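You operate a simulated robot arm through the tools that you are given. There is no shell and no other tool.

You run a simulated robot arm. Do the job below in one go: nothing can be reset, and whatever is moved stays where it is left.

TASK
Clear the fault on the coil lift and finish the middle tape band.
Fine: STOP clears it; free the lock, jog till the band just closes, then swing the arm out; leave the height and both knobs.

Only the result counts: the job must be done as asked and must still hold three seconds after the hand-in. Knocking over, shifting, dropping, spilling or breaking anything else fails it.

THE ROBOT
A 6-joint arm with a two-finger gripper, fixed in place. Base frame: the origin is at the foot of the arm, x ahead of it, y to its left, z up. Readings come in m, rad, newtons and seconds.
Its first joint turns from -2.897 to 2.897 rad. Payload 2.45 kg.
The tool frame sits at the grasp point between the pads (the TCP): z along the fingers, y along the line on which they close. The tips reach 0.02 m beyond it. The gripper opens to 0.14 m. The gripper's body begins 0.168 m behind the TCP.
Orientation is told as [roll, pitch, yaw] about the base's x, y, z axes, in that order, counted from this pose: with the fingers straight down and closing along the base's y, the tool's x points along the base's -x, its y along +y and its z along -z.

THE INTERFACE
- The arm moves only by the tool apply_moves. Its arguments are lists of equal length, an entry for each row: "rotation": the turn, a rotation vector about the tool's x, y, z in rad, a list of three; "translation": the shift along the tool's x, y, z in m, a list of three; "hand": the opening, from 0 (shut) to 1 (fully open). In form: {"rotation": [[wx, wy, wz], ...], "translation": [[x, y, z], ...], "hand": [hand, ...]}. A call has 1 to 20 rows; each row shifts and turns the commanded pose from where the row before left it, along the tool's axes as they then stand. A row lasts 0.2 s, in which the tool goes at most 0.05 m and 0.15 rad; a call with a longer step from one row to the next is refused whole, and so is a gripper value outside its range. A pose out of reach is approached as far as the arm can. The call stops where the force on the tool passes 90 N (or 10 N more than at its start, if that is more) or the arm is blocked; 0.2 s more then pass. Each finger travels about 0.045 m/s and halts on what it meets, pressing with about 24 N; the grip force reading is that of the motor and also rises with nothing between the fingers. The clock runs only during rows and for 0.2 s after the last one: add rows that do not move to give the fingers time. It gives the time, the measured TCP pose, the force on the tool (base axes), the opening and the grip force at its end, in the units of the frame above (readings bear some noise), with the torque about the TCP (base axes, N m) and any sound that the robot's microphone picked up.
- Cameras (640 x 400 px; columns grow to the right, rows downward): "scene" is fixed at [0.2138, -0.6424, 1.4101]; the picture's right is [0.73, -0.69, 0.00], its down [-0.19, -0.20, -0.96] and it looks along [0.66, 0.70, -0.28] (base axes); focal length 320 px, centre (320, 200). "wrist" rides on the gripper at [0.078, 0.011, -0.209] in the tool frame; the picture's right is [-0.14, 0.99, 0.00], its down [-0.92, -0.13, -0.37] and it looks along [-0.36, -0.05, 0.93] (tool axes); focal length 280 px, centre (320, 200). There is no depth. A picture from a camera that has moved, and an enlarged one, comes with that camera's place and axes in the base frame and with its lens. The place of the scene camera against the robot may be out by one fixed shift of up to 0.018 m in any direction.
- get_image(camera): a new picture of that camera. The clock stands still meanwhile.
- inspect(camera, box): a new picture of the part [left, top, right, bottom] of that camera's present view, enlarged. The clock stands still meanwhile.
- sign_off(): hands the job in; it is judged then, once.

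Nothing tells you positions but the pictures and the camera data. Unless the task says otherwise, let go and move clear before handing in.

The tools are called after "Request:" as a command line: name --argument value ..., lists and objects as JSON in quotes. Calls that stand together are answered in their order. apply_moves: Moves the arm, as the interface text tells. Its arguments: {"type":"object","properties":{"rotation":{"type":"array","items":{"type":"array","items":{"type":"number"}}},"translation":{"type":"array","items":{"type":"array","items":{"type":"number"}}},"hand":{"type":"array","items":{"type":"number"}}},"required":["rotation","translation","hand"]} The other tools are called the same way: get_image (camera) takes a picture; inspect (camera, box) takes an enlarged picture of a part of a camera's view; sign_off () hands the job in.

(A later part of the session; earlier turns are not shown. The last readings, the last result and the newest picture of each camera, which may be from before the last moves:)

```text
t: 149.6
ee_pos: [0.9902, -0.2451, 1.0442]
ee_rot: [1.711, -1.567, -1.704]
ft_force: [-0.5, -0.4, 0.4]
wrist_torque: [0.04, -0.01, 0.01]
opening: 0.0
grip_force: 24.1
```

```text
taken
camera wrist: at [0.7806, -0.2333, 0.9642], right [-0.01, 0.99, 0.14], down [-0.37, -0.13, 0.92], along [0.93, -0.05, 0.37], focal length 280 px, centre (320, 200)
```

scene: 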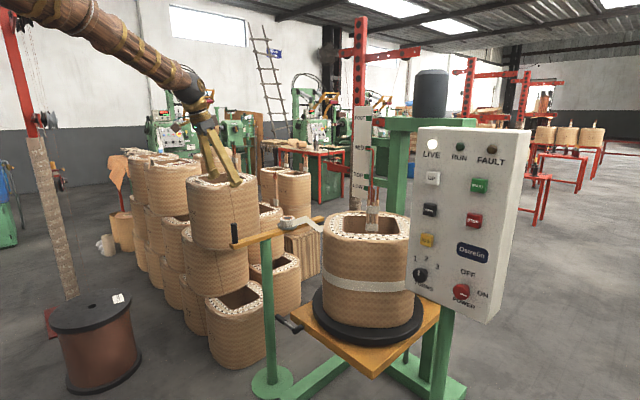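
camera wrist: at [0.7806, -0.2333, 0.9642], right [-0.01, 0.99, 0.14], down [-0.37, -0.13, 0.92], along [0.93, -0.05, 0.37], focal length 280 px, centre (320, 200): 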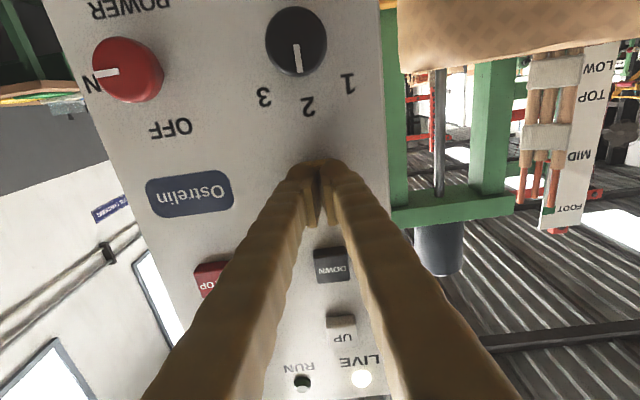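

Request:
apply_moves --rotation '[[0, 0, 0], [0, 0, 0], [0, 0, 0], [0, 0, 0], [0, 0, 0], [0, 0, 0], [0, 0, 0], [0, 0, 0], [0, 0, 0], [0, 0, 0]]' --translation '[[0.004, 0, 0], [0, 0, 0.005], [0, 0, 0.004], [0, 0, 0.003], [0, 0, 0], [0, 0, 0], [0, 0, 0], [0, 0, 0], [0, 0, -0.012], [0, 0, 0]]' --hand '[0, 0, 0, 0, 0, 0, 0, 0, 0, 0]'

Request:
inspect --camera "scene" --box '[280, 170, 440, 270]'

Request:
inspect --camera "scene" --box '[310, 190, 430, 330]'

```text
t: 151.8
ee_pos: [0.9903, -0.2434, 1.0385]
ee_rot: [1.749, -1.566, -1.744]
ft_force: [0.9, 0.1, -0.4]
wrist_torque: [-0.03, 0.03, 0.02]
opening: 0.0001
grip_force: 29.0
heard: click
```

```text
4.00 times, centred on (360, 220) of scene
camera zoom: at [0.2138, -0.6424, 1.4101], right [0.73, -0.69, 0.0], down [-0.19, -0.2, -0.96], along [0.66, 0.7, -0.28], focal length 1280 px, centre (160, 120)
```

zoom: 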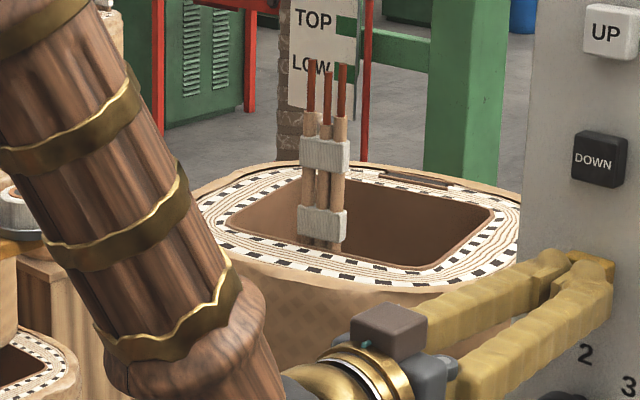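

```text
2.86 times, centred on (370, 260) of scene
camera zoom: at [0.2138, -0.6424, 1.4101], right [0.73, -0.69, 0.0], down [-0.19, -0.2, -0.96], along [0.66, 0.7, -0.28], focal length 914 px, centre (177, 29)
```

zoom: 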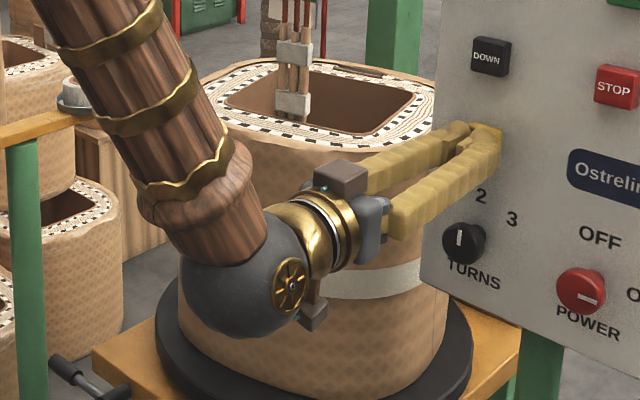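

Total now about 165° (start near az 68°), and the band still runs unbroken across the visible front-right. I'm right at JOG, so I'll add about 20° more and see if the band's right side stays unbroken.

Request:
apply_moves --rotation '[[0, 0, 0], [0, 0, 0], [0, 0, 0], [0, 0, 0], [0, 0, 0], [0, 0, 0], [0, 0, 0], [0, 0, 0]]' --translation '[[0, 0, 0.005], [0, 0, 0.004], [0, 0, 0.003], [0, 0, 0], [0, 0, 0], [0, 0, 0], [0, 0, -0.012], [0, 0, 0]]' --hand '[0, 0, 0, 0, 0, 0, 0, 0]'

Request:
inspect --camera "scene" --box '[280, 170, 440, 270]'

Request:
inspect --camera "scene" --box '[310, 190, 430, 330]'

```text
t: 153.6
ee_pos: [0.9904, -0.2429, 1.0396]
ee_rot: [1.917, -1.566, -1.91]
ft_force: [-0.5, -1.2, -1.0]
wrist_torque: [0.03, -0.06, 0.04]
opening: 0.0001
grip_force: 29.3
heard: click
```

```text
4.00 times, centred on (360, 220) of scene
camera zoom: at [0.2138, -0.6424, 1.4101], right [0.73, -0.69, 0.0], down [-0.19, -0.2, -0.96], along [0.66, 0.7, -0.28], focal length 1280 px, centre (160, 120)
```

zoom: 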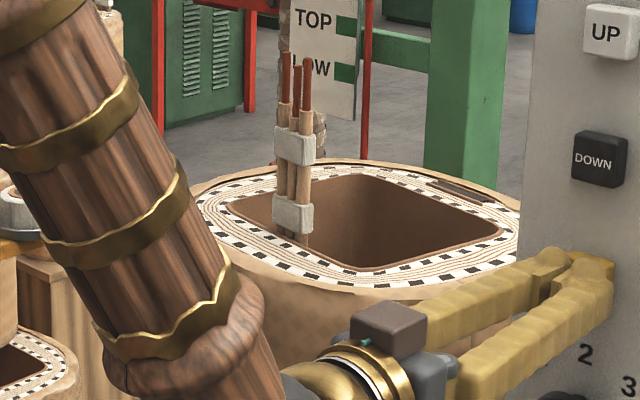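

```text
2.86 times, centred on (370, 260) of scene
camera zoom: at [0.2138, -0.6424, 1.4101], right [0.73, -0.69, 0.0], down [-0.19, -0.2, -0.96], along [0.66, 0.7, -0.28], focal length 914 px, centre (177, 29)
```

zoom: 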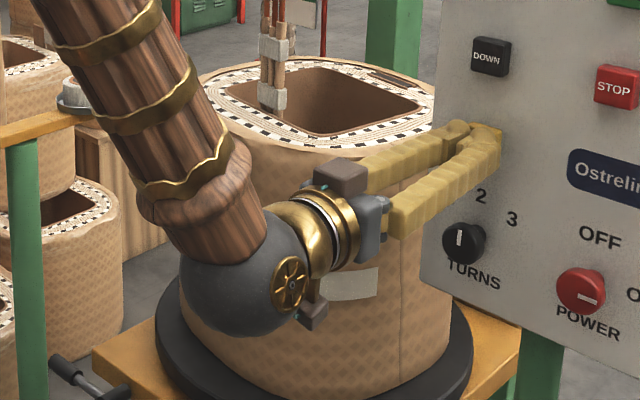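

Now it's clear: the band's trailing end has come round to the front right and is moving with the coil, so no new tape has been laid while jogging. The tape arm's roller is about 25 cm away from the coil, so it probably isn't pressing tape on. I'll back off from the panel and study the arm closely before doing anything else.

Request:
apply_moves --rotation '[[0, 0, 0], [0, 0, 0], [0, 0, 0], [0, 0, 0], [0, 0, 0], [0, 0, 0], [0, 0, 0], [0, 0, 0], [0, 0, 0], [0, 0.1412, 0], [0, 0.1412, 0], [0, 0.1412, 0], [0, 0.1412, 0], [0, 0.1412, 0], [0, 0.1412, 0], [0, 0.1412, 0], [0, 0.1412, 0], [0, 0.1412, 0]]' --translation '[[0, 0, -0.03], [-0.0267, 0, -0.01], [-0.0267, 0, -0.01], [-0.0267, 0, -0.01], [-0.0267, 0, -0.01], [0, 0, -0.045], [0, 0, -0.045], [0, 0, -0.045], [0, 0, -0.045], [0, 0, 0], [0, 0, 0], [0, 0, 0], [0, 0, 0], [0, 0, 0], [0, 0, 0], [0, 0, 0], [0, 0, 0], [0, 0, 0]]' --hand '[0, 0, 0, 0, 0, 0, 0, 0, 0, 0, 0, 0, 0, 0, 0, 0, 0, 0]'

Request:
apply_moves --rotation '[[0, 0, 0], [0, 0, 0], [0, 0, 0], [0, 0, 0], [0, 0, 0], [0, 0, 0], [0, 0, 0], [0, 0, 0], [0, 0, 0], [0, 0, 0], [0, 0, 0], [0, 0, 0], [0, 0, 0], [0, 0, 0]]' --translation '[[0, 0.046, 0], [0, 0.046, 0], [0, 0.046, 0], [0, 0.046, 0], [0, 0.046, 0], [0, 0.046, 0], [0, 0.046, 0], [0, 0.046, 0], [0, 0.046, 0], [0, 0.046, 0], [0, 0.046, 0], [0, 0.046, 0], [0, 0.046, 0], [0, 0.046, 0]]' --hand '[0.3, 0.6, 1, 1, 1, 1, 1, 1, 1, 1, 1, 1, 1, 1]'

Request:
get_image --camera "scene"

Request:
inspect --camera "scene" --box '[310, 190, 430, 330]'

Request:
get_image --camera "wrist"

```text
t: 157.4
ee_pos: [0.7407, -0.2445, 1.1486]
ee_rot: [0.005, -0.3, 0.003]
ft_force: [-0.1, 0.4, 0.8]
wrist_torque: [-0.05, 0.0, -0.02]
opening: 0.0
grip_force: 29.3
```

```text
t: 160.4
ee_pos: [0.7376, 0.4001, 1.1518]
ee_rot: [0.006, -0.303, 0.003]
ft_force: [-0.2, 0.7, -0.2]
wrist_torque: [0.05, 0.01, 0.01]
opening: 0.1401
grip_force: 0.0
```

```text
taken
```

scene: 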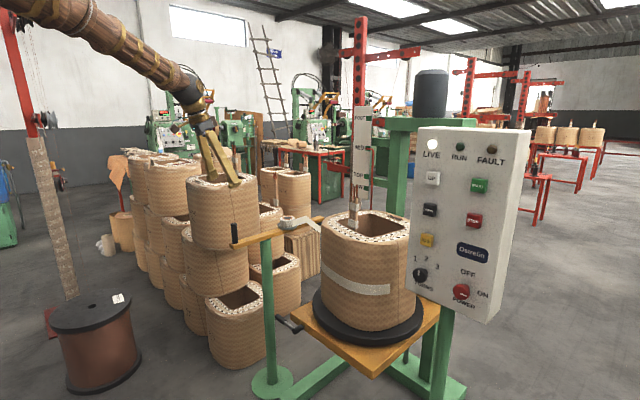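

```text
2.86 times, centred on (370, 260) of scene
camera zoom: at [0.2138, -0.6424, 1.4101], right [0.73, -0.69, 0.0], down [-0.19, -0.2, -0.96], along [0.66, 0.7, -0.28], focal length 914 px, centre (177, 29)
```

zoom: 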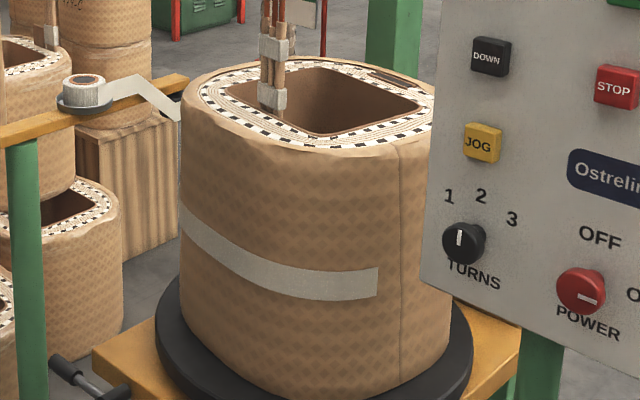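

```text
taken
camera wrist: at [0.5982, 0.4111, 1.3269], right [0.13, 0.99, 0.05], down [0.77, -0.13, 0.62], along [0.63, -0.04, -0.78], focal length 280 px, centre (320, 200)
```

wrist: 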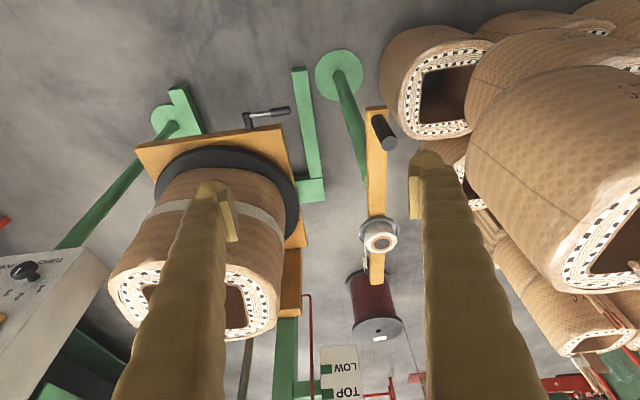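

Request:
inspect --camera "wrist" --box '[340, 90, 430, 200]'

Request:
inspect --camera "wrist" --box '[340, 190, 430, 300]'

Request:
inspect --camera "scene" --box '[225, 210, 305, 260]'

Request:
inspect --camera "scene" --box '[300, 210, 345, 245]'

```text
3.64 times, centred on (385, 145) of wrist
camera zoom: at [0.5982, 0.4111, 1.3269], right [0.13, 0.99, 0.05], down [0.77, -0.13, 0.62], along [0.63, -0.04, -0.78], focal length 1020 px, centre (84, 400)
```

zoom: 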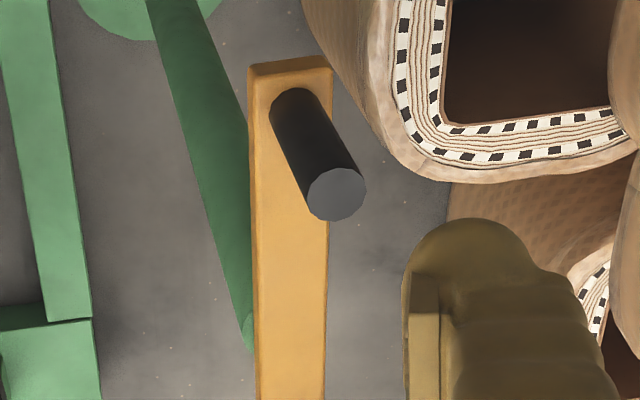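

```text
3.64 times, centred on (385, 245) of wrist
camera zoom: at [0.5982, 0.4111, 1.3269], right [0.13, 0.99, 0.05], down [0.77, -0.13, 0.62], along [0.63, -0.04, -0.78], focal length 1020 px, centre (84, 36)
```

zoom: 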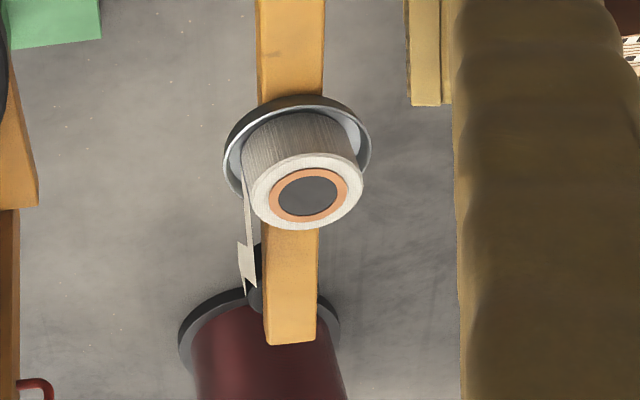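

```text
8.00 times, centred on (265, 235) of scene
camera zoom: at [0.2138, -0.6424, 1.4101], right [0.73, -0.69, 0.0], down [-0.19, -0.2, -0.96], along [0.66, 0.7, -0.28], focal length 2559 px, centre (760, -80)
```

zoom: 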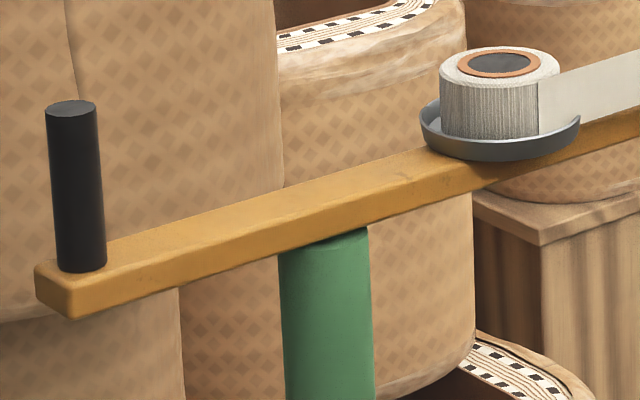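

```text
11.43 times, centred on (322, 228) of scene
camera zoom: at [0.2138, -0.6424, 1.4101], right [0.73, -0.69, 0.0], down [-0.19, -0.2, -0.96], along [0.66, 0.7, -0.28], focal length 3656 px, centre (291, -114)
```

zoom: 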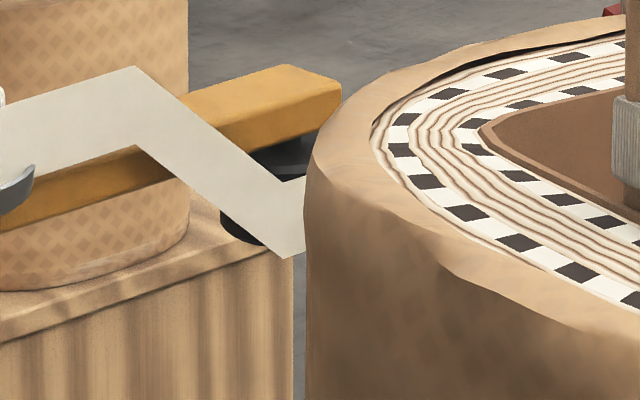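

The geometry explains it: swung in by about 40°, the arm's roller would touch the coil near az 80°, exactly where the band's trailing end sat at the beginning. As found, the arm is off the coil, so jogging lays nothing. I'll turn the coil round to its starting position with the arm clear (about 166° more), then press the arm in and lay the tape properly.

Request:
apply_moves --rotation '[[0, 0, 0], [0, 0, 0], [0, 0, 0], [0, 0, 0], [0, 0, 0], [0, 0, 0], [0, 0, 0], [0, 0, 0], [0, 0, 0], [0, 0, 0], [0, 0, 0], [0, 0, 0], [0, 0, 0], [0, 0, 0]]' --translation '[[0, -0.046, 0], [0, -0.046, 0], [0, -0.046, 0], [0, -0.046, 0], [0, -0.046, 0], [0, -0.046, 0], [0, -0.046, 0], [0, -0.046, 0], [0, -0.046, 0], [0, -0.046, 0], [0, -0.046, 0], [0, -0.046, 0], [0, -0.046, 0], [0, -0.046, 0]]' --hand '[0, 0, 0, 0, 0, 0, 0, 0, 0, 0, 0, 0, 0, 0]'

Request:
apply_moves --rotation '[[0, -0.1412, 0], [0, -0.1412, 0], [0, -0.1412, 0], [0, -0.1412, 0], [0, -0.1412, 0], [0, -0.1412, 0], [0, -0.1412, 0], [0, -0.1412, 0], [0, -0.1412, 0]]' --translation '[[0, 0, 0], [0, 0, 0], [0, 0, 0], [0, 0, 0], [0, 0, 0], [0, 0, 0], [0, 0, 0], [0, 0, 0], [0, 0, 0]]' --hand '[0, 0, 0, 0, 0, 0, 0, 0, 0]'

Request:
apply_moves --rotation '[[0, 0, 0], [0, 0, 0], [0, 0, 0], [0, 0, 0], [0, 0, 0], [0, 0, 0], [0, 0, 0], [0, 0, 0], [0, 0, 0], [0, 0, 0], [0, 0, 0]]' --translation '[[0, 0, 0.045], [0, 0, 0.045], [0, 0, 0.045], [0, 0, 0.045], [0.0272, 0, 0.008], [0.0272, 0, 0.008], [0.0272, 0, 0.008], [0.0272, 0, 0.008], [0, 0, 0.02], [0, 0, 0.015], [0, 0, 0]]' --hand '[0, 0, 0, 0, 0, 0, 0, 0, 0, 0, 0]'

```text
t: 163.4
ee_pos: [0.7398, -0.244, 1.1489]
ee_rot: [0.004, -0.301, 0.001]
ft_force: [-0.7, 0.4, 0.2]
wrist_torque: [0.01, 0.02, 0.0]
opening: 0.0
grip_force: 24.0
```

```text
t: 165.4
ee_pos: [0.7409, -0.2469, 1.1475]
ee_rot: [2.159, -1.566, -2.158]
ft_force: [-0.3, -0.2, 0.8]
wrist_torque: [0.02, 0.03, 0.0]
opening: 0.0
grip_force: 23.7
```

```text
t: 167.8
ee_pos: [0.9879, -0.2412, 1.0381]
ee_rot: [1.798, -1.564, -1.793]
ft_force: [0.3, -0.7, -0.2]
wrist_torque: [0.01, -0.01, 0.01]
opening: 0.0
grip_force: 24.6
```

Request:
apply_moves --rotation '[[0, 0, 0], [0, 0, 0], [0, 0, 0], [0, 0, 0], [0, 0, 0], [0, 0, 0], [0, 0, 0], [0, 0, 0], [0, 0, 0], [0, 0, 0], [0, 0, 0], [0, 0, 0], [0, 0, 0], [0, 0, 0], [0, 0, 0], [0, 0, 0], [0, 0, 0], [0, 0, 0], [0, 0, 0]]' --translation '[[0, 0, 0.005], [0, 0, 0.004], [0, 0, 0.004], [0, 0, 0], [0, 0, 0], [0, 0, 0], [0, 0, 0], [0, 0, 0], [0, 0, 0], [0, 0, 0], [0, 0, 0], [0, 0, 0], [0, 0, 0], [0, 0, 0], [0, 0, 0], [0, 0, 0], [0, 0, 0], [0, 0, -0.013], [0, 0, 0]]' --hand '[0, 0, 0, 0, 0, 0, 0, 0, 0, 0, 0, 0, 0, 0, 0, 0, 0, 0, 0]'

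Request:
inspect --camera "scene" --box '[310, 190, 430, 330]'

Request:
inspect --camera "scene" --box '[400, 120, 540, 330]'

```text
t: 171.8
ee_pos: [0.9899, -0.2431, 1.0399]
ee_rot: [1.926, -1.567, -1.921]
ft_force: [0.0, 0.1, 0.0]
wrist_torque: [0.02, -0.02, -0.01]
opening: 0.0001
grip_force: 29.9
heard: click
```

```text
2.86 times, centred on (370, 260) of scene
camera zoom: at [0.2138, -0.6424, 1.4101], right [0.73, -0.69, 0.0], down [-0.19, -0.2, -0.96], along [0.66, 0.7, -0.28], focal length 914 px, centre (177, 29)
```

zoom: 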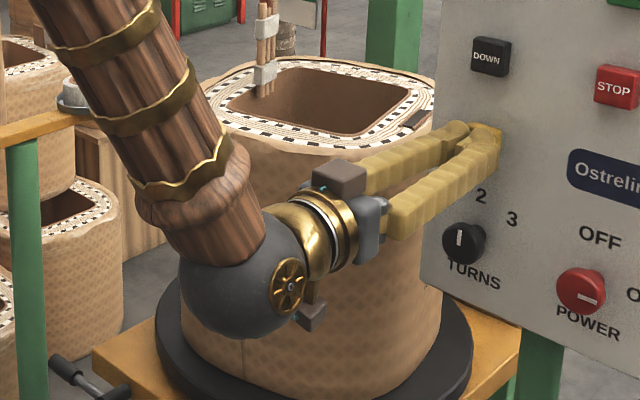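

```text
1.90 times, centred on (470, 225) of scene
camera zoom: at [0.2138, -0.6424, 1.4101], right [0.73, -0.69, 0.0], down [-0.19, -0.2, -0.96], along [0.66, 0.7, -0.28], focal length 609 px, centre (34, 152)
```

zoom: 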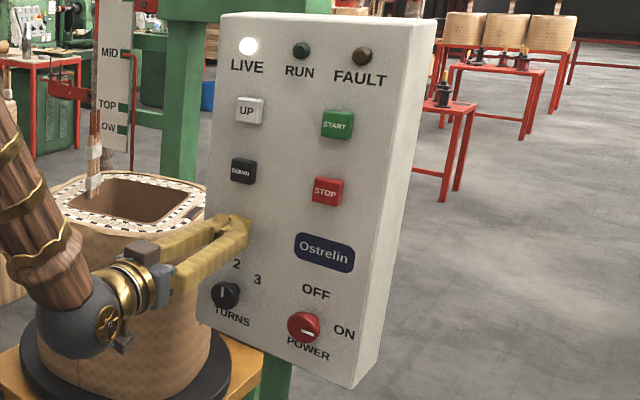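

About 268° now; the lamp states and knobs are unchanged. I'll hold JOG for roughly 65° more, then fine-tune against the first picture.

Request:
apply_moves --rotation '[[0, 0, 0], [0, 0, 0], [0, 0, 0], [0, 0, 0], [0, 0, 0], [0, 0, 0], [0, 0, 0], [0, 0, 0], [0, 0, 0], [0, 0, 0], [0, 0, 0], [0, 0, 0], [0, 0, 0], [0, 0, 0], [0, 0, 0], [0, 0, 0], [0, 0, 0], [0, 0, 0]]' --translation '[[0, 0, 0.005], [0, 0, 0.004], [0, 0, 0.003], [0, 0, 0], [0, 0, 0], [0, 0, 0], [0, 0, 0], [0, 0, 0], [0, 0, 0], [0, 0, 0], [0, 0, 0], [0, 0, 0], [0, 0, 0], [0, 0, 0], [0, 0, 0], [0, 0, 0], [0, 0, -0.012], [0, 0, 0]]' --hand '[0, 0, 0, 0, 0, 0, 0, 0, 0, 0, 0, 0, 0, 0, 0, 0, 0, 0]'

Request:
inspect --camera "scene" --box '[310, 190, 430, 330]'

```text
t: 175.6
ee_pos: [0.9887, -0.2432, 1.0395]
ee_rot: [1.805, -1.565, -1.801]
ft_force: [-0.4, 0.2, -0.1]
wrist_torque: [0.02, 0.01, 0.02]
opening: 0.0
grip_force: 29.2
heard: click
```

```text
2.86 times, centred on (370, 260) of scene
camera zoom: at [0.2138, -0.6424, 1.4101], right [0.73, -0.69, 0.0], down [-0.19, -0.2, -0.96], along [0.66, 0.7, -0.28], focal length 914 px, centre (177, 29)
```

zoom: 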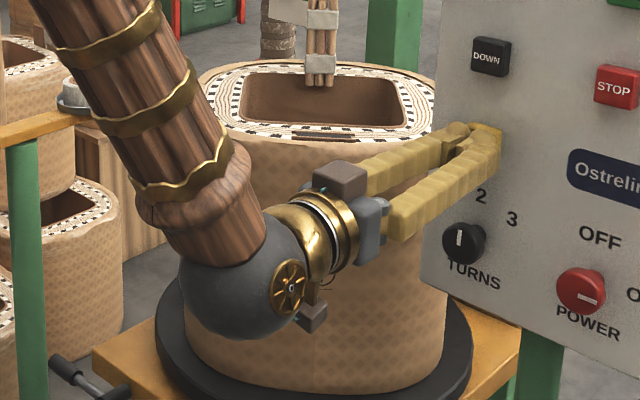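

Request:
apply_moves --rotation '[[0, 0, 0], [0, 0, 0], [0, 0, 0], [0, 0, 0], [0, 0, 0], [0, 0, 0], [0, 0, 0], [0, 0, 0], [0, 0, 0], [0, 0, 0]]' --translation '[[0, 0, 0.005], [0, 0, 0.004], [0, 0, 0.003], [0, 0, 0], [0, 0, 0], [0, 0, 0], [0, 0, 0], [0, 0, 0], [0, 0, -0.012], [0, 0, 0]]' --hand '[0, 0, 0, 0, 0, 0, 0, 0, 0, 0]'

Request:
inspect --camera "scene" --box '[310, 190, 430, 330]'

Request:
inspect --camera "scene" --box '[300, 120, 540, 360]'

```text
t: 177.8
ee_pos: [0.9871, -0.243, 1.0392]
ee_rot: [1.834, -1.566, -1.828]
ft_force: [0.9, -0.1, 0.1]
wrist_torque: [-0.02, 0.03, 0.0]
opening: 0.0001
grip_force: 29.9
heard: click
```

```text
2.86 times, centred on (370, 260) of scene
camera zoom: at [0.2138, -0.6424, 1.4101], right [0.73, -0.69, 0.0], down [-0.19, -0.2, -0.96], along [0.66, 0.7, -0.28], focal length 914 px, centre (177, 29)
```

zoom: 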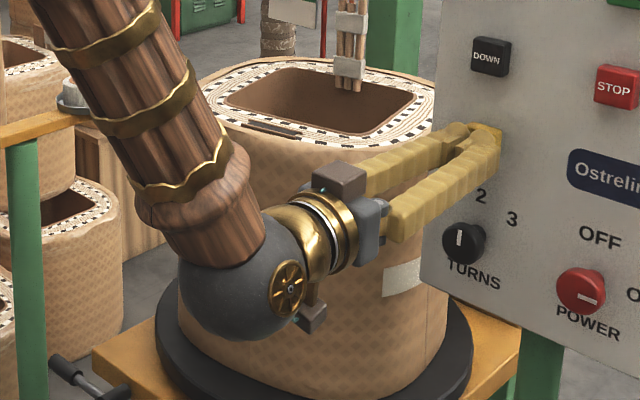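

```text
1.67 times, centred on (420, 240) of scene
camera zoom: at [0.2138, -0.6424, 1.4101], right [0.73, -0.69, 0.0], down [-0.19, -0.2, -0.96], along [0.66, 0.7, -0.28], focal length 533 px, centre (153, 133)
```

zoom: 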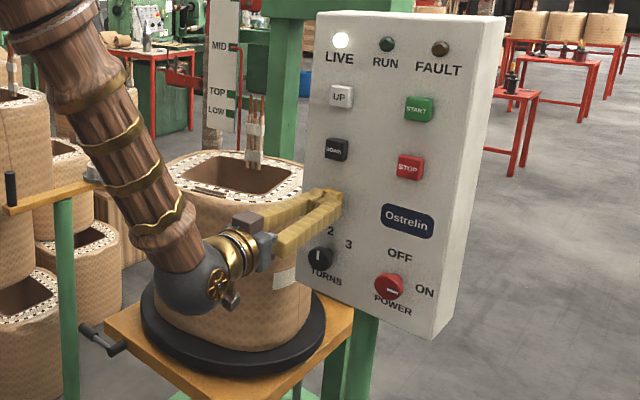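

S is at px 384 versus 353 originally, so about 11° short of the starting position. One more tap.

Request:
apply_moves --rotation '[[0, 0, 0], [0, 0, 0], [0, 0, 0], [0, 0, 0], [0, 0, 0]]' --translation '[[0, 0, 0.006], [0, 0, 0.004], [0, 0, 0.003], [0, 0, -0.013], [0, 0, 0]]' --hand '[0, 0, 0, 0, 0]'

Request:
inspect --camera "scene" --box '[310, 190, 430, 330]'

```text
t: 179.0
ee_pos: [0.9881, -0.2434, 1.0391]
ee_rot: [1.803, -1.565, -1.798]
ft_force: [0.2, 0.2, 0.7]
wrist_torque: [0.0, 0.02, 0.01]
opening: 0.0
grip_force: 29.2
heard: click
```

```text
2.86 times, centred on (370, 260) of scene
camera zoom: at [0.2138, -0.6424, 1.4101], right [0.73, -0.69, 0.0], down [-0.19, -0.2, -0.96], along [0.66, 0.7, -0.28], focal length 914 px, centre (177, 29)
```

zoom: 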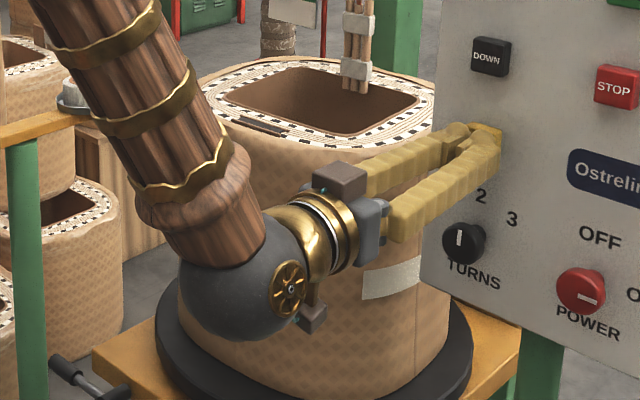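

Coil is within about 4° of its starting position, with the trailing end just short of the roller's contact line. Now I'll go to the tape arm's black handle to swing the roller in.

Request:
apply_moves --rotation '[[0, 0, 0], [0, 0, 0], [0, 0, 0], [0, 0, 0], [0, 0, 0], [0, 0, 0], [0, 0, 0], [0, 0, 0], [0, 0, 0], [0, 0.1412, 0], [0, 0.1412, 0], [0, 0.1412, 0], [0, 0.1412, 0], [0, 0.1412, 0], [0, 0.1412, 0], [0, 0.1412, 0], [0, 0.1412, 0], [0, 0.1412, 0]]' --translation '[[0, 0, -0.03], [-0.0267, 0, -0.01], [-0.0267, 0, -0.01], [-0.0267, 0, -0.01], [-0.0267, 0, -0.01], [0, 0, -0.045], [0, 0, -0.045], [0, 0, -0.045], [0, 0, -0.045], [0, 0, 0], [0, 0, 0], [0, 0, 0], [0, 0, 0], [0, 0, 0], [0, 0, 0], [0, 0, 0], [0, 0, 0], [0, 0, 0]]' --hand '[0, 0, 0, 0, 0, 0, 0, 0, 0, 0, 0, 0, 0, 0, 0, 0, 0, 0]'

Request:
apply_moves --rotation '[[0, 0, 0], [0, 0, 0], [0, 0, 0], [0, 0, 0], [0, 0, 0], [0, 0, 0], [0, 0, 0], [0, 0, 0], [0, 0, 0], [0, 0, 0], [0, 0, 0], [0, 0, 0], [0, 0, 0], [0, 0, 0]]' --translation '[[0, 0.046, 0], [0, 0.046, 0], [0, 0.046, 0], [0, 0.046, 0], [0, 0.046, 0], [0, 0.046, 0], [0, 0.046, 0], [0, 0.046, 0], [0, 0.046, 0], [0, 0.046, 0], [0, 0.046, 0], [0, 0.046, 0], [0, 0.046, 0], [0, 0.046, 0]]' --hand '[0.3, 0.6, 1, 1, 1, 1, 1, 1, 1, 1, 1, 1, 1, 1]'

Request:
get_image --camera "wrist"

Request:
inspect --camera "scene" --box '[310, 190, 430, 330]'

```text
t: 182.8
ee_pos: [0.7387, -0.2456, 1.1457]
ee_rot: [0.004, -0.3, 0.003]
ft_force: [-0.2, 0.4, 0.5]
wrist_torque: [-0.02, 0.01, 0.02]
opening: 0.0
grip_force: 29.1
```

```text
t: 185.8
ee_pos: [0.7325, 0.4008, 1.1488]
ee_rot: [0.006, -0.301, 0.003]
ft_force: [0.0, 0.6, 0.0]
wrist_torque: [0.0, -0.03, 0.03]
opening: 0.1401
grip_force: 0.1
```

```text
taken
camera wrist: at [0.5939, 0.4115, 1.3246], right [0.13, 0.99, 0.05], down [0.77, -0.13, 0.62], along [0.62, -0.04, -0.78], focal length 280 px, centre (320, 200)
```

wrist: 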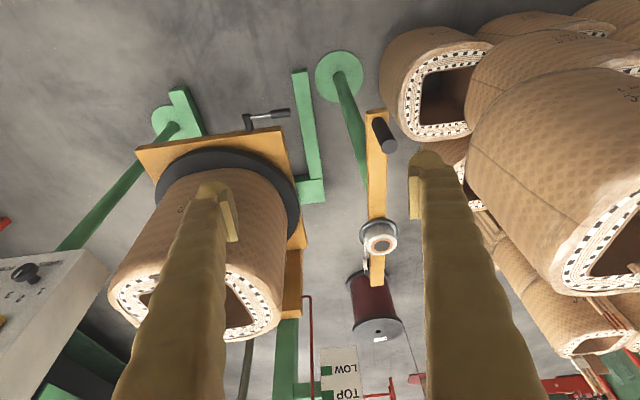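

```text
2.86 times, centred on (370, 260) of scene
camera zoom: at [0.2138, -0.6424, 1.4101], right [0.73, -0.69, 0.0], down [-0.19, -0.2, -0.96], along [0.66, 0.7, -0.28], focal length 914 px, centre (177, 29)
```

zoom: 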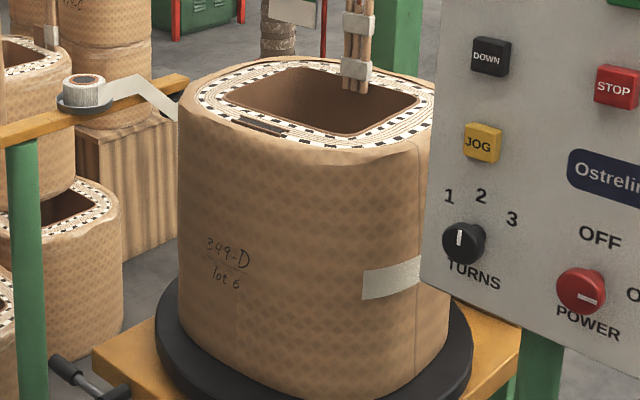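

I'll first confirm from the left that the trailing end is where I expect on the +y face.

Request:
apply_moves --rotation '[[0.0426, 0, 0.1376], [0.0426, 0, 0.1376], [0.0426, 0, 0.1376], [0.0426, 0, 0.1376], [0.0426, 0, 0.1376], [0, -0.1, 0], [0, -0.1, 0], [0, 0, 0], [0, 0, 0], [0, 0, 0], [0, 0, 0], [0, 0, 0]]' --translation '[[0, 0, 0], [0, 0, 0], [0, 0, 0], [0, 0, 0], [0, 0, 0], [0, 0, 0], [0, 0, 0], [-0.0082, 0.0348, 0.0045], [-0.0082, 0.0348, 0.0045], [-0.0082, 0.0348, 0.0045], [-0.0082, 0.0348, 0.0045], [-0.0082, 0.0348, 0.0045]]' --hand '[1, 1, 1, 1, 1, 1, 1, 1, 1, 1, 1, 1]'

Request:
get_image --camera "wrist"

Request:
inspect --camera "wrist" --box '[200, 100, 440, 310]'

```text
t: 188.4
ee_pos: [0.8844, 0.5023, 1.1502]
ee_rot: [0.007, -0.497, -0.718]
ft_force: [-0.2, 0.1, -0.4]
wrist_torque: [0.08, 0.04, 0.02]
opening: 0.1402
grip_force: 0.1
```

```text
taken
camera wrist: at [0.7623, 0.6219, 1.2957], right [0.74, 0.67, 0.07], down [0.39, -0.51, 0.76], along [0.55, -0.54, -0.64], focal length 280 px, centre (320, 200)
```

wrist: 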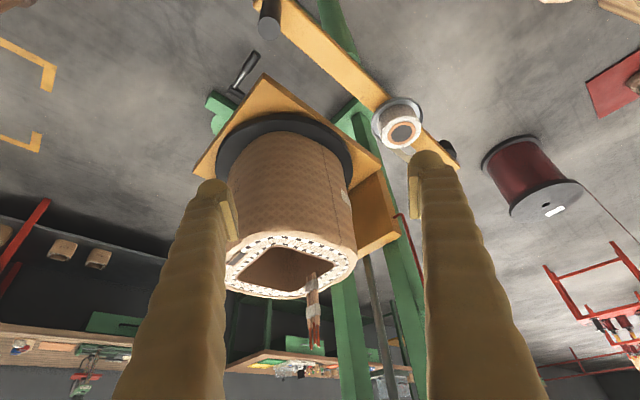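

```text
1.90 times, centred on (320, 205) of wrist
camera zoom: at [0.7623, 0.6219, 1.2957], right [0.74, 0.67, 0.07], down [0.39, -0.51, 0.76], along [0.55, -0.54, -0.64], focal length 534 px, centre (320, 190)
```

zoom: 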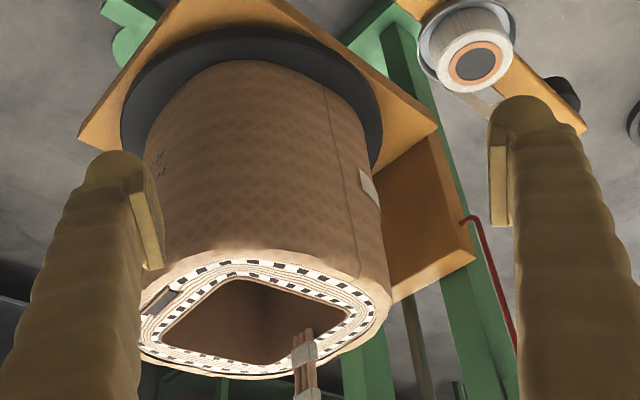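

The trailing end sits at about az 72°, just where the roller should land when the arm is swung in about 45°. I'll go above the arm's handle at about (0.818, 0.513) with the fingers part-open.

Request:
apply_moves --rotation '[[0, 0, 0], [0, 0, 0], [0, 0, 0], [0, 0, 0], [0, 0, 0], [0, 0.1, 0], [0, 0.1, 0], [-0.0426, 0, -0.1376], [-0.0426, 0, -0.1376], [-0.0426, 0, -0.1376], [-0.0426, 0, -0.1376], [-0.0426, 0, -0.1376], [0, 0, 0], [0, 0, 0], [0, 0, 0], [0, 0, 0]]' --translation '[[0.0082, -0.0348, -0.0045], [0.0082, -0.0348, -0.0045], [0.0082, -0.0348, -0.0045], [0.0082, -0.0348, -0.0045], [0.0082, -0.0348, -0.0045], [0, 0, 0], [0, 0, 0], [0, 0, 0], [0, 0, 0], [0, 0, 0], [0, 0, 0], [0, 0, 0], [-0.0129, 0.028, 0.0302], [-0.0129, 0.028, 0.0302], [-0.0129, 0.028, 0.0302], [-0.0129, 0.028, 0.0302]]' --hand '[1, 1, 1, 1, 1, 1, 1, 1, 1, 1, 1, 1, 0.6, 0.6, 0.6, 0.6]'

Request:
get_image --camera "wrist"

Request:
get_image --camera "scene"

```text
t: 191.8
ee_pos: [0.8224, 0.5084, 1.0494]
ee_rot: [0.007, -0.302, 0.003]
ft_force: [0.3, -0.2, 0.2]
wrist_torque: [0.0, 0.0, 0.01]
opening: 0.084
grip_force: 0.0
```

```text
taken
camera wrist: at [0.6837, 0.5189, 1.2255], right [0.13, 0.99, 0.05], down [0.77, -0.13, 0.63], along [0.63, -0.04, -0.78], focal length 280 px, centre (320, 200)
```

wrist: 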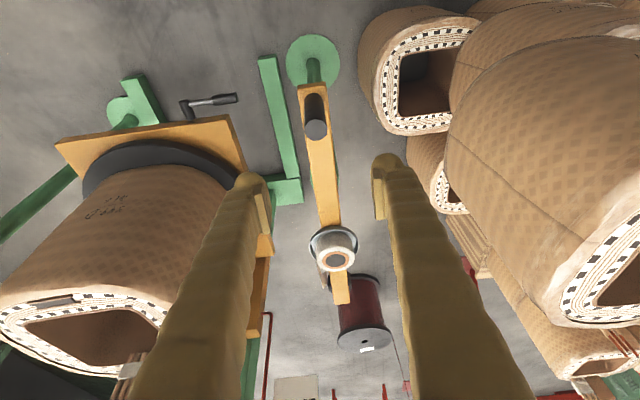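

```text
taken
```

scene: 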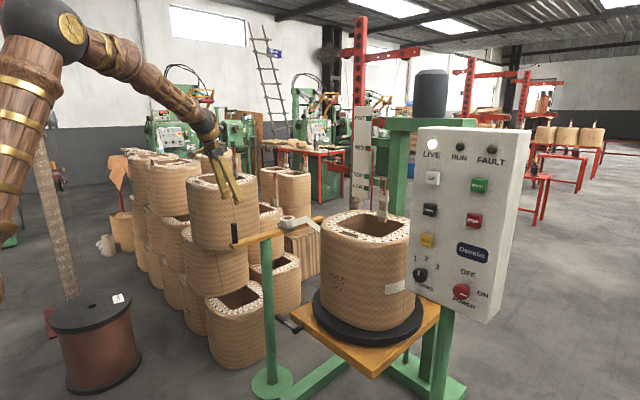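

Handle confirmed at (0.82, 0.512), centred between the fingers. Lowering so the pads straddle it, well above the bar.

Request:
apply_moves --rotation '[[0, 0, 0], [0, 0, 0], [0, 0, 0], [0, 0, 0], [0, 0, 0]]' --translation '[[0.009, 0.0007, 0.0276], [0.009, 0.0007, 0.0276], [0.009, 0.0007, 0.0276], [0.009, 0.0007, 0.0276], [0.009, 0.0007, 0.0276]]' --hand '[0.5, 0.5, 0.5, 0.5, 0.5]'

Request:
get_image --camera "wrist"

Request:
inspect --camera "scene" --box '[190, 140, 340, 260]'

```text
t: 193.0
ee_pos: [0.8177, 0.5139, 0.9046]
ee_rot: [0.006, -0.3, 0.003]
ft_force: [0.0, -0.1, 1.3]
wrist_torque: [-0.03, 0.03, -0.03]
opening: 0.0702
grip_force: 0.1
```

```text
taken
camera wrist: at [0.6798, 0.5244, 1.0808], right [0.13, 0.99, 0.05], down [0.77, -0.13, 0.62], along [0.62, -0.04, -0.78], focal length 280 px, centre (320, 200)
```

wrist: 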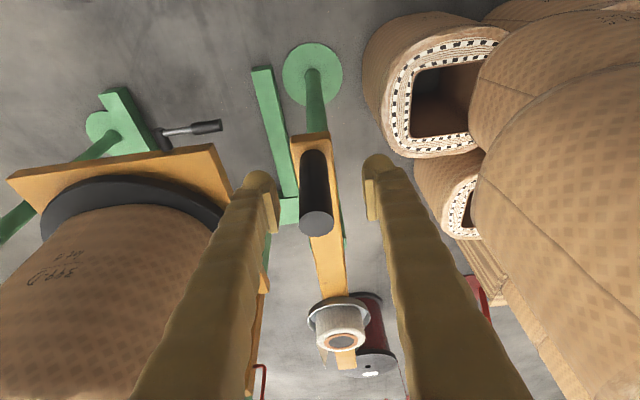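

```text
3.33 times, centred on (265, 200) of scene
camera zoom: at [0.2138, -0.6424, 1.4101], right [0.73, -0.69, 0.0], down [-0.19, -0.2, -0.96], along [0.66, 0.7, -0.28], focal length 1066 px, centre (503, 200)
```

zoom: 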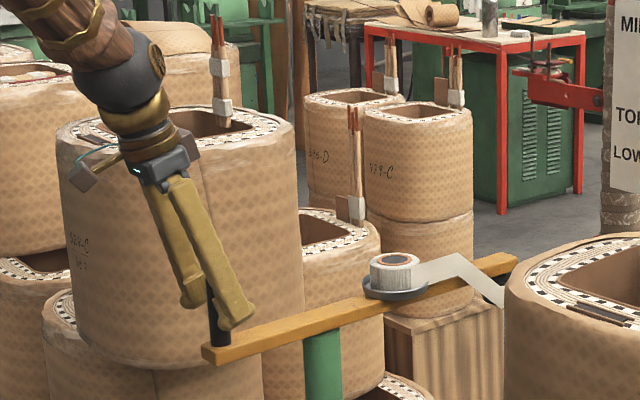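

Now a gentle test push toward +y (which swings the roller in toward the coil).

Request:
apply_moves --rotation '[[0, 0, 0], [0, 0, 0], [0, 0, 0], [0, 0, 0], [0, 0, 0]]' --translation '[[0, 0.01, 0], [0, 0.008, 0], [-0.001, 0.005, 0], [-0.001, 0.005, 0], [-0.001, 0.005, 0]]' --hand '[0.5, 0.5, 0.5, 0.5, 0.5]'

Request:
get_image --camera "wrist"

Request:
inspect --camera "scene" --box '[190, 140, 340, 260]'

```text
t: 194.2
ee_pos: [0.821, 0.5499, 0.9047]
ee_rot: [0.004, -0.303, 0.003]
ft_force: [-1.8, -2.4, -2.0]
wrist_torque: [0.16, -0.03, -0.01]
opening: 0.0716
grip_force: 0.6
```

```text
taken
camera wrist: at [0.6818, 0.5586, 1.0808], right [0.13, 0.99, 0.05], down [0.77, -0.13, 0.62], along [0.62, -0.04, -0.78], focal length 280 px, centre (320, 200)
```

wrist: 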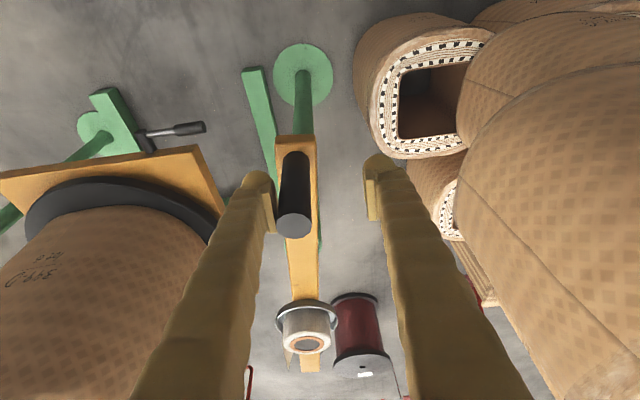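

```text
3.33 times, centred on (265, 200) of scene
camera zoom: at [0.2138, -0.6424, 1.4101], right [0.73, -0.69, 0.0], down [-0.19, -0.2, -0.96], along [0.66, 0.7, -0.28], focal length 1066 px, centre (503, 200)
```

zoom: 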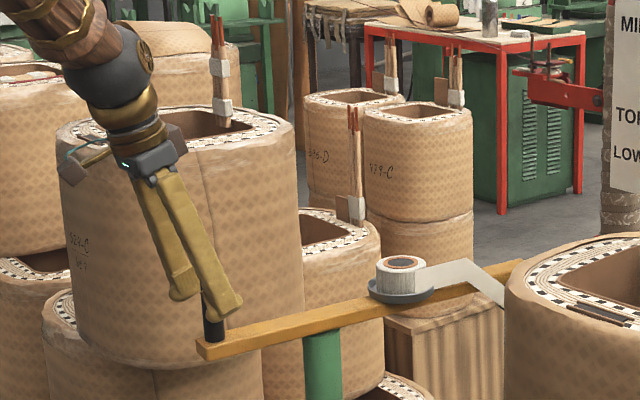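

The arm swings in freely with about 2 N. To keep clear of the coil stack on the far side, I'll narrow the fingers around the handle and follow its arc slowly.

Request:
apply_moves --rotation '[[0, 0, 0], [0, 0, 0], [0, 0, 0], [0, 0, 0]]' --translation '[[0, -0.005, 0], [0, -0.005, 0], [0, 0, 0], [0, 0, 0]]' --hand '[0.4, 0.3, 0.3, 0.3]'

Request:
get_image --camera "wrist"

```text
t: 195.2
ee_pos: [0.8197, 0.5389, 0.9048]
ee_rot: [0.004, -0.3, 0.003]
ft_force: [-0.7, -3.1, 1.3]
wrist_torque: [-0.02, -0.03, -0.04]
opening: 0.044
grip_force: 2.0
```

```text
taken
camera wrist: at [0.6811, 0.5491, 1.0803], right [0.13, 0.99, 0.05], down [0.77, -0.13, 0.62], along [0.62, -0.04, -0.78], focal length 280 px, centre (320, 200)
```

wrist: 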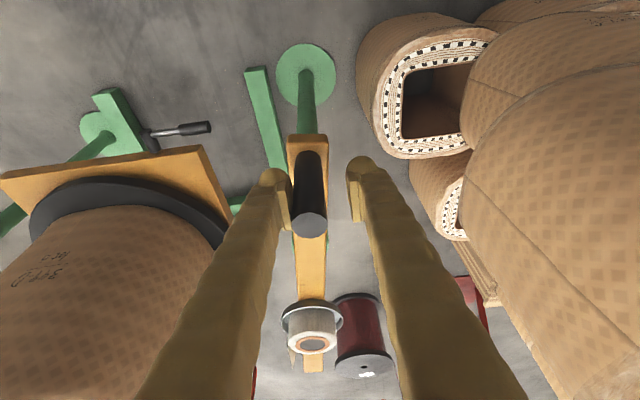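

Request:
apply_moves --rotation '[[0, 0, 0], [0, 0, 0], [0, 0, 0], [0, 0, 0], [0, 0, 0], [0, 0, 0]]' --translation '[[-0.0025, 0.0092, 0.0008], [-0.0025, 0.0092, 0.0008], [-0.003, 0.0092, 0.001], [-0.0035, 0.0092, 0.001], [-0.0038, 0.0092, 0.0012], [-0.004, 0.0092, 0.0012]]' --hand '[0.3, 0.3, 0.3, 0.3, 0.3, 0.3]'

Request:
get_image --camera "wrist"

Request:
get_image --camera "scene"

```text
t: 196.6
ee_pos: [0.8419, 0.5955, 0.9056]
ee_rot: [0.005, -0.3, 0.002]
ft_force: [3.4, 5.0, -1.2]
wrist_torque: [0.01, -0.04, 0.0]
opening: 0.0454
grip_force: 2.9
```

```text
taken
camera wrist: at [0.702, 0.606, 1.0806], right [0.13, 0.99, 0.05], down [0.77, -0.13, 0.62], along [0.62, -0.04, -0.78], focal length 280 px, centre (320, 200)
```

wrist: 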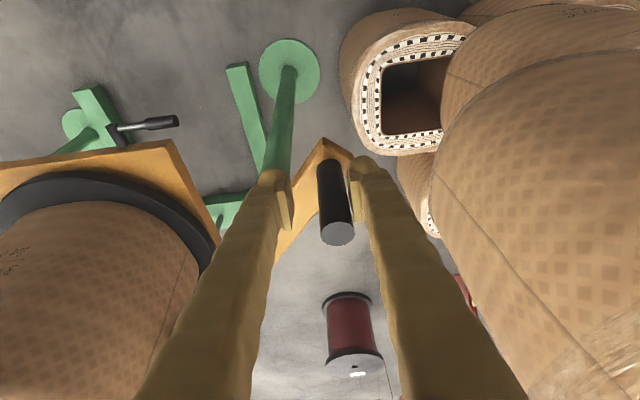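

```text
taken
```

scene: 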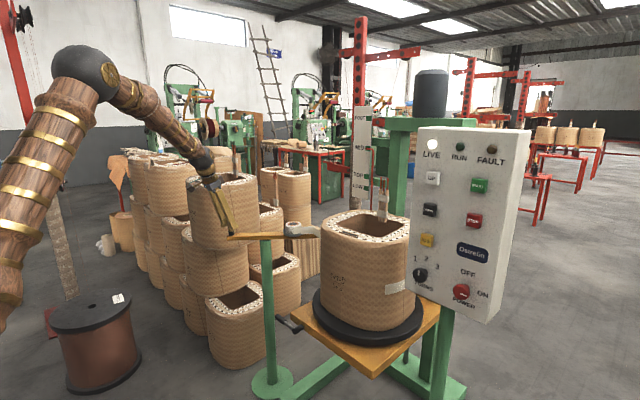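

The arm has gone over centre and now pulls itself inward (about 6 N), so I'll let it follow in under control until the roller touches the coil.

Request:
apply_moves --rotation '[[0, 0, 0], [0, 0, 0], [0, 0, 0]]' --translation '[[-0.005, 0.005, 0.0015], [-0.005, 0.005, 0.0015], [-0.005, 0.005, 0.0015]]' --hand '[0.3, 0.3, 0.3]'

Request:
get_image --camera "wrist"

Request:
inspect --camera "scene" --box '[220, 190, 360, 290]'

```text
t: 197.4
ee_pos: [0.8551, 0.6106, 0.9047]
ee_rot: [0.004, -0.3, 0.004]
ft_force: [0.1, 0.5, -0.2]
wrist_torque: [0.02, 0.01, -0.04]
opening: 0.0422
grip_force: 0.1
```

```text
taken
camera wrist: at [0.7169, 0.6198, 1.0804], right [0.13, 0.99, 0.05], down [0.77, -0.13, 0.62], along [0.62, -0.04, -0.78], focal length 280 px, centre (320, 200)
```

wrist: 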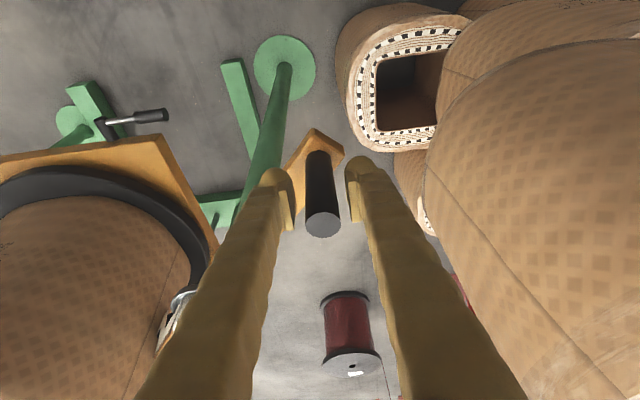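

```text
4.00 times, centred on (290, 240) of scene
camera zoom: at [0.2138, -0.6424, 1.4101], right [0.73, -0.69, 0.0], down [-0.19, -0.2, -0.96], along [0.66, 0.7, -0.28], focal length 1280 px, centre (440, 40)
```

zoom: 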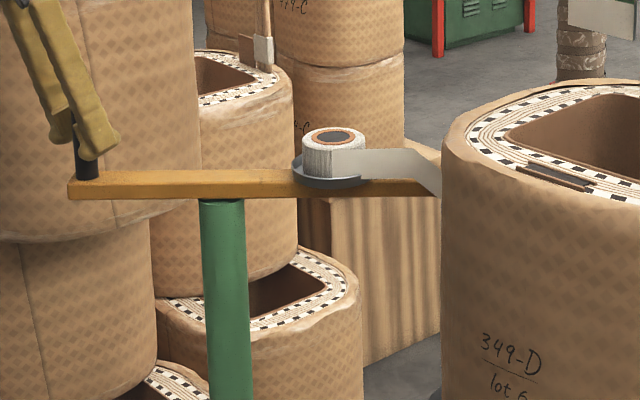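

The handle is now free between the fingers and no force shows, so the arm has settled. I'll lift straight off and look.

Request:
apply_moves --rotation '[[0, 0, 0], [0, 0, 0], [0, 0, 0], [0, 0, 0], [0, 0, 0], [0, 0, 0]]' --translation '[[0, 0, 0], [-0.003, 0, -0.01], [-0.006, 0, -0.02], [-0.009, 0, -0.03], [-0.012, 0, -0.04], [-0.012, 0, -0.04]]' --hand '[0.4, 0.4, 0.4, 0.4, 0.4, 0.4]'

Request:
get_image --camera "wrist"

Request:
get_image --camera "scene"

```text
t: 198.8
ee_pos: [0.855, 0.6077, 1.0506]
ee_rot: [0.006, -0.301, 0.003]
ft_force: [1.0, 0.2, 0.0]
wrist_torque: [-0.02, -0.02, 0.01]
opening: 0.0561
grip_force: 0.2
```

```text
taken
camera wrist: at [0.7158, 0.6186, 1.226], right [0.13, 0.99, 0.05], down [0.77, -0.13, 0.62], along [0.62, -0.04, -0.78], focal length 280 px, centre (320, 200)
```

wrist: 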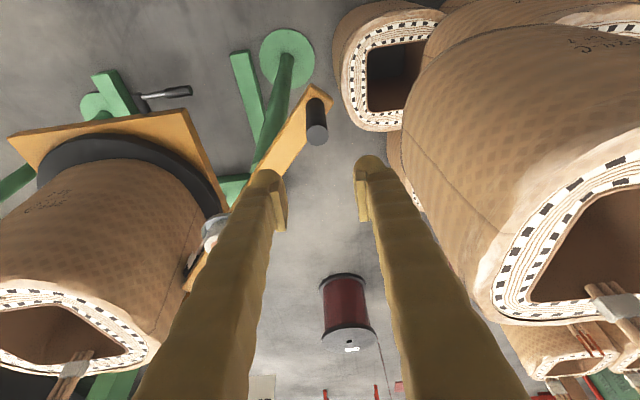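

```text
taken
```

scene: 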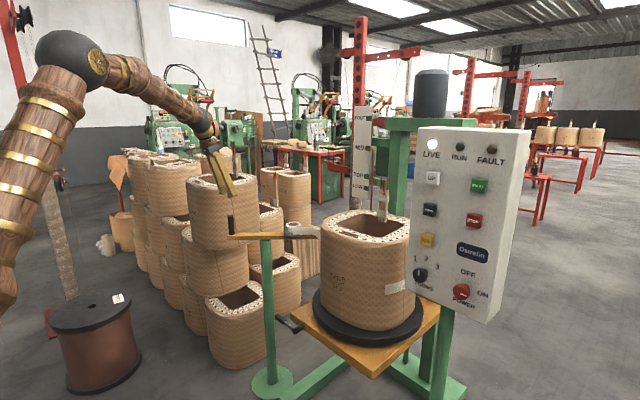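

Request:
apply_moves --rotation '[[0, 0, 0], [0, 0, 0], [0, 0, 0], [0, 0, 0], [0, 0, 0], [0, 0, 0], [0.0426, 0, 0.1376], [0.0426, 0, 0.1376], [0.0426, 0, 0.1376], [0.0426, 0, 0.1376], [0.0426, 0, 0.1376], [0, -0.1, 0], [0, -0.1, 0]]' --translation '[[0.0142, -0.0333, -0.0218], [0.0142, -0.0333, -0.0218], [0.0142, -0.0333, -0.0218], [0.0142, -0.0333, -0.0218], [0.0142, -0.0333, -0.0218], [0.0142, -0.0333, -0.0218], [0, 0, 0], [0, 0, 0], [0, 0, 0], [0, 0, 0], [0, 0, 0], [0, 0, 0], [0, 0, 0]]' --hand '[0.6, 0.8, 1, 1, 1, 1, 1, 1, 1, 1, 1, 1, 1]'

Request:
get_image --camera "wrist"

Request:
inspect --camera "wrist" --box '[260, 90, 460, 310]'

```text
t: 201.6
ee_pos: [0.7345, 0.4081, 1.1511]
ee_rot: [0.004, -0.499, -0.721]
ft_force: [0.4, -0.3, -0.9]
wrist_torque: [0.0, -0.03, -0.02]
opening: 0.14
grip_force: 0.1
```

```text
taken
camera wrist: at [0.6125, 0.527, 1.2959], right [0.74, 0.67, 0.07], down [0.39, -0.51, 0.76], along [0.55, -0.54, -0.64], focal length 280 px, centre (320, 200)
```

wrist: 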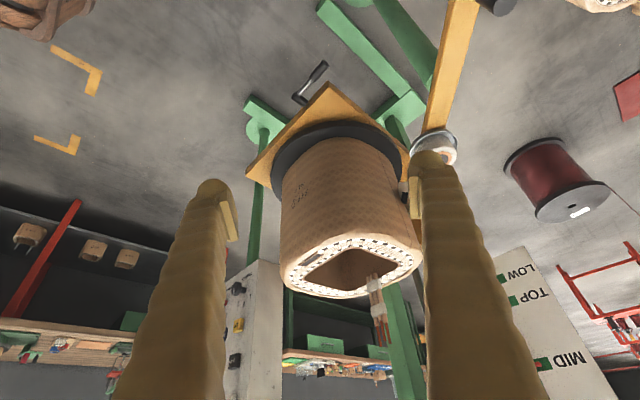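

```text
1.82 times, centred on (360, 200) of wrist
camera zoom: at [0.6125, 0.527, 1.2959], right [0.74, 0.67, 0.07], down [0.39, -0.51, 0.76], along [0.55, -0.54, -0.64], focal length 510 px, centre (247, 200)
```

zoom: 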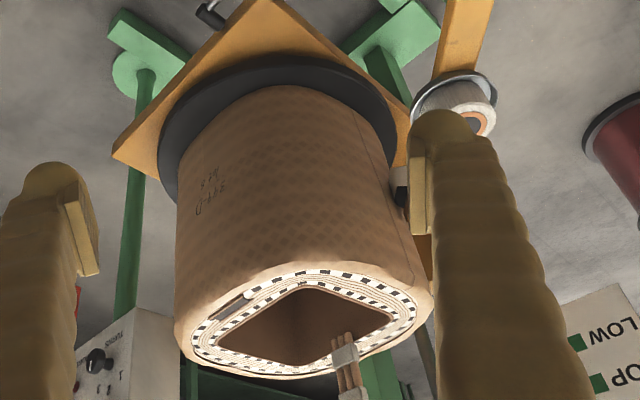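

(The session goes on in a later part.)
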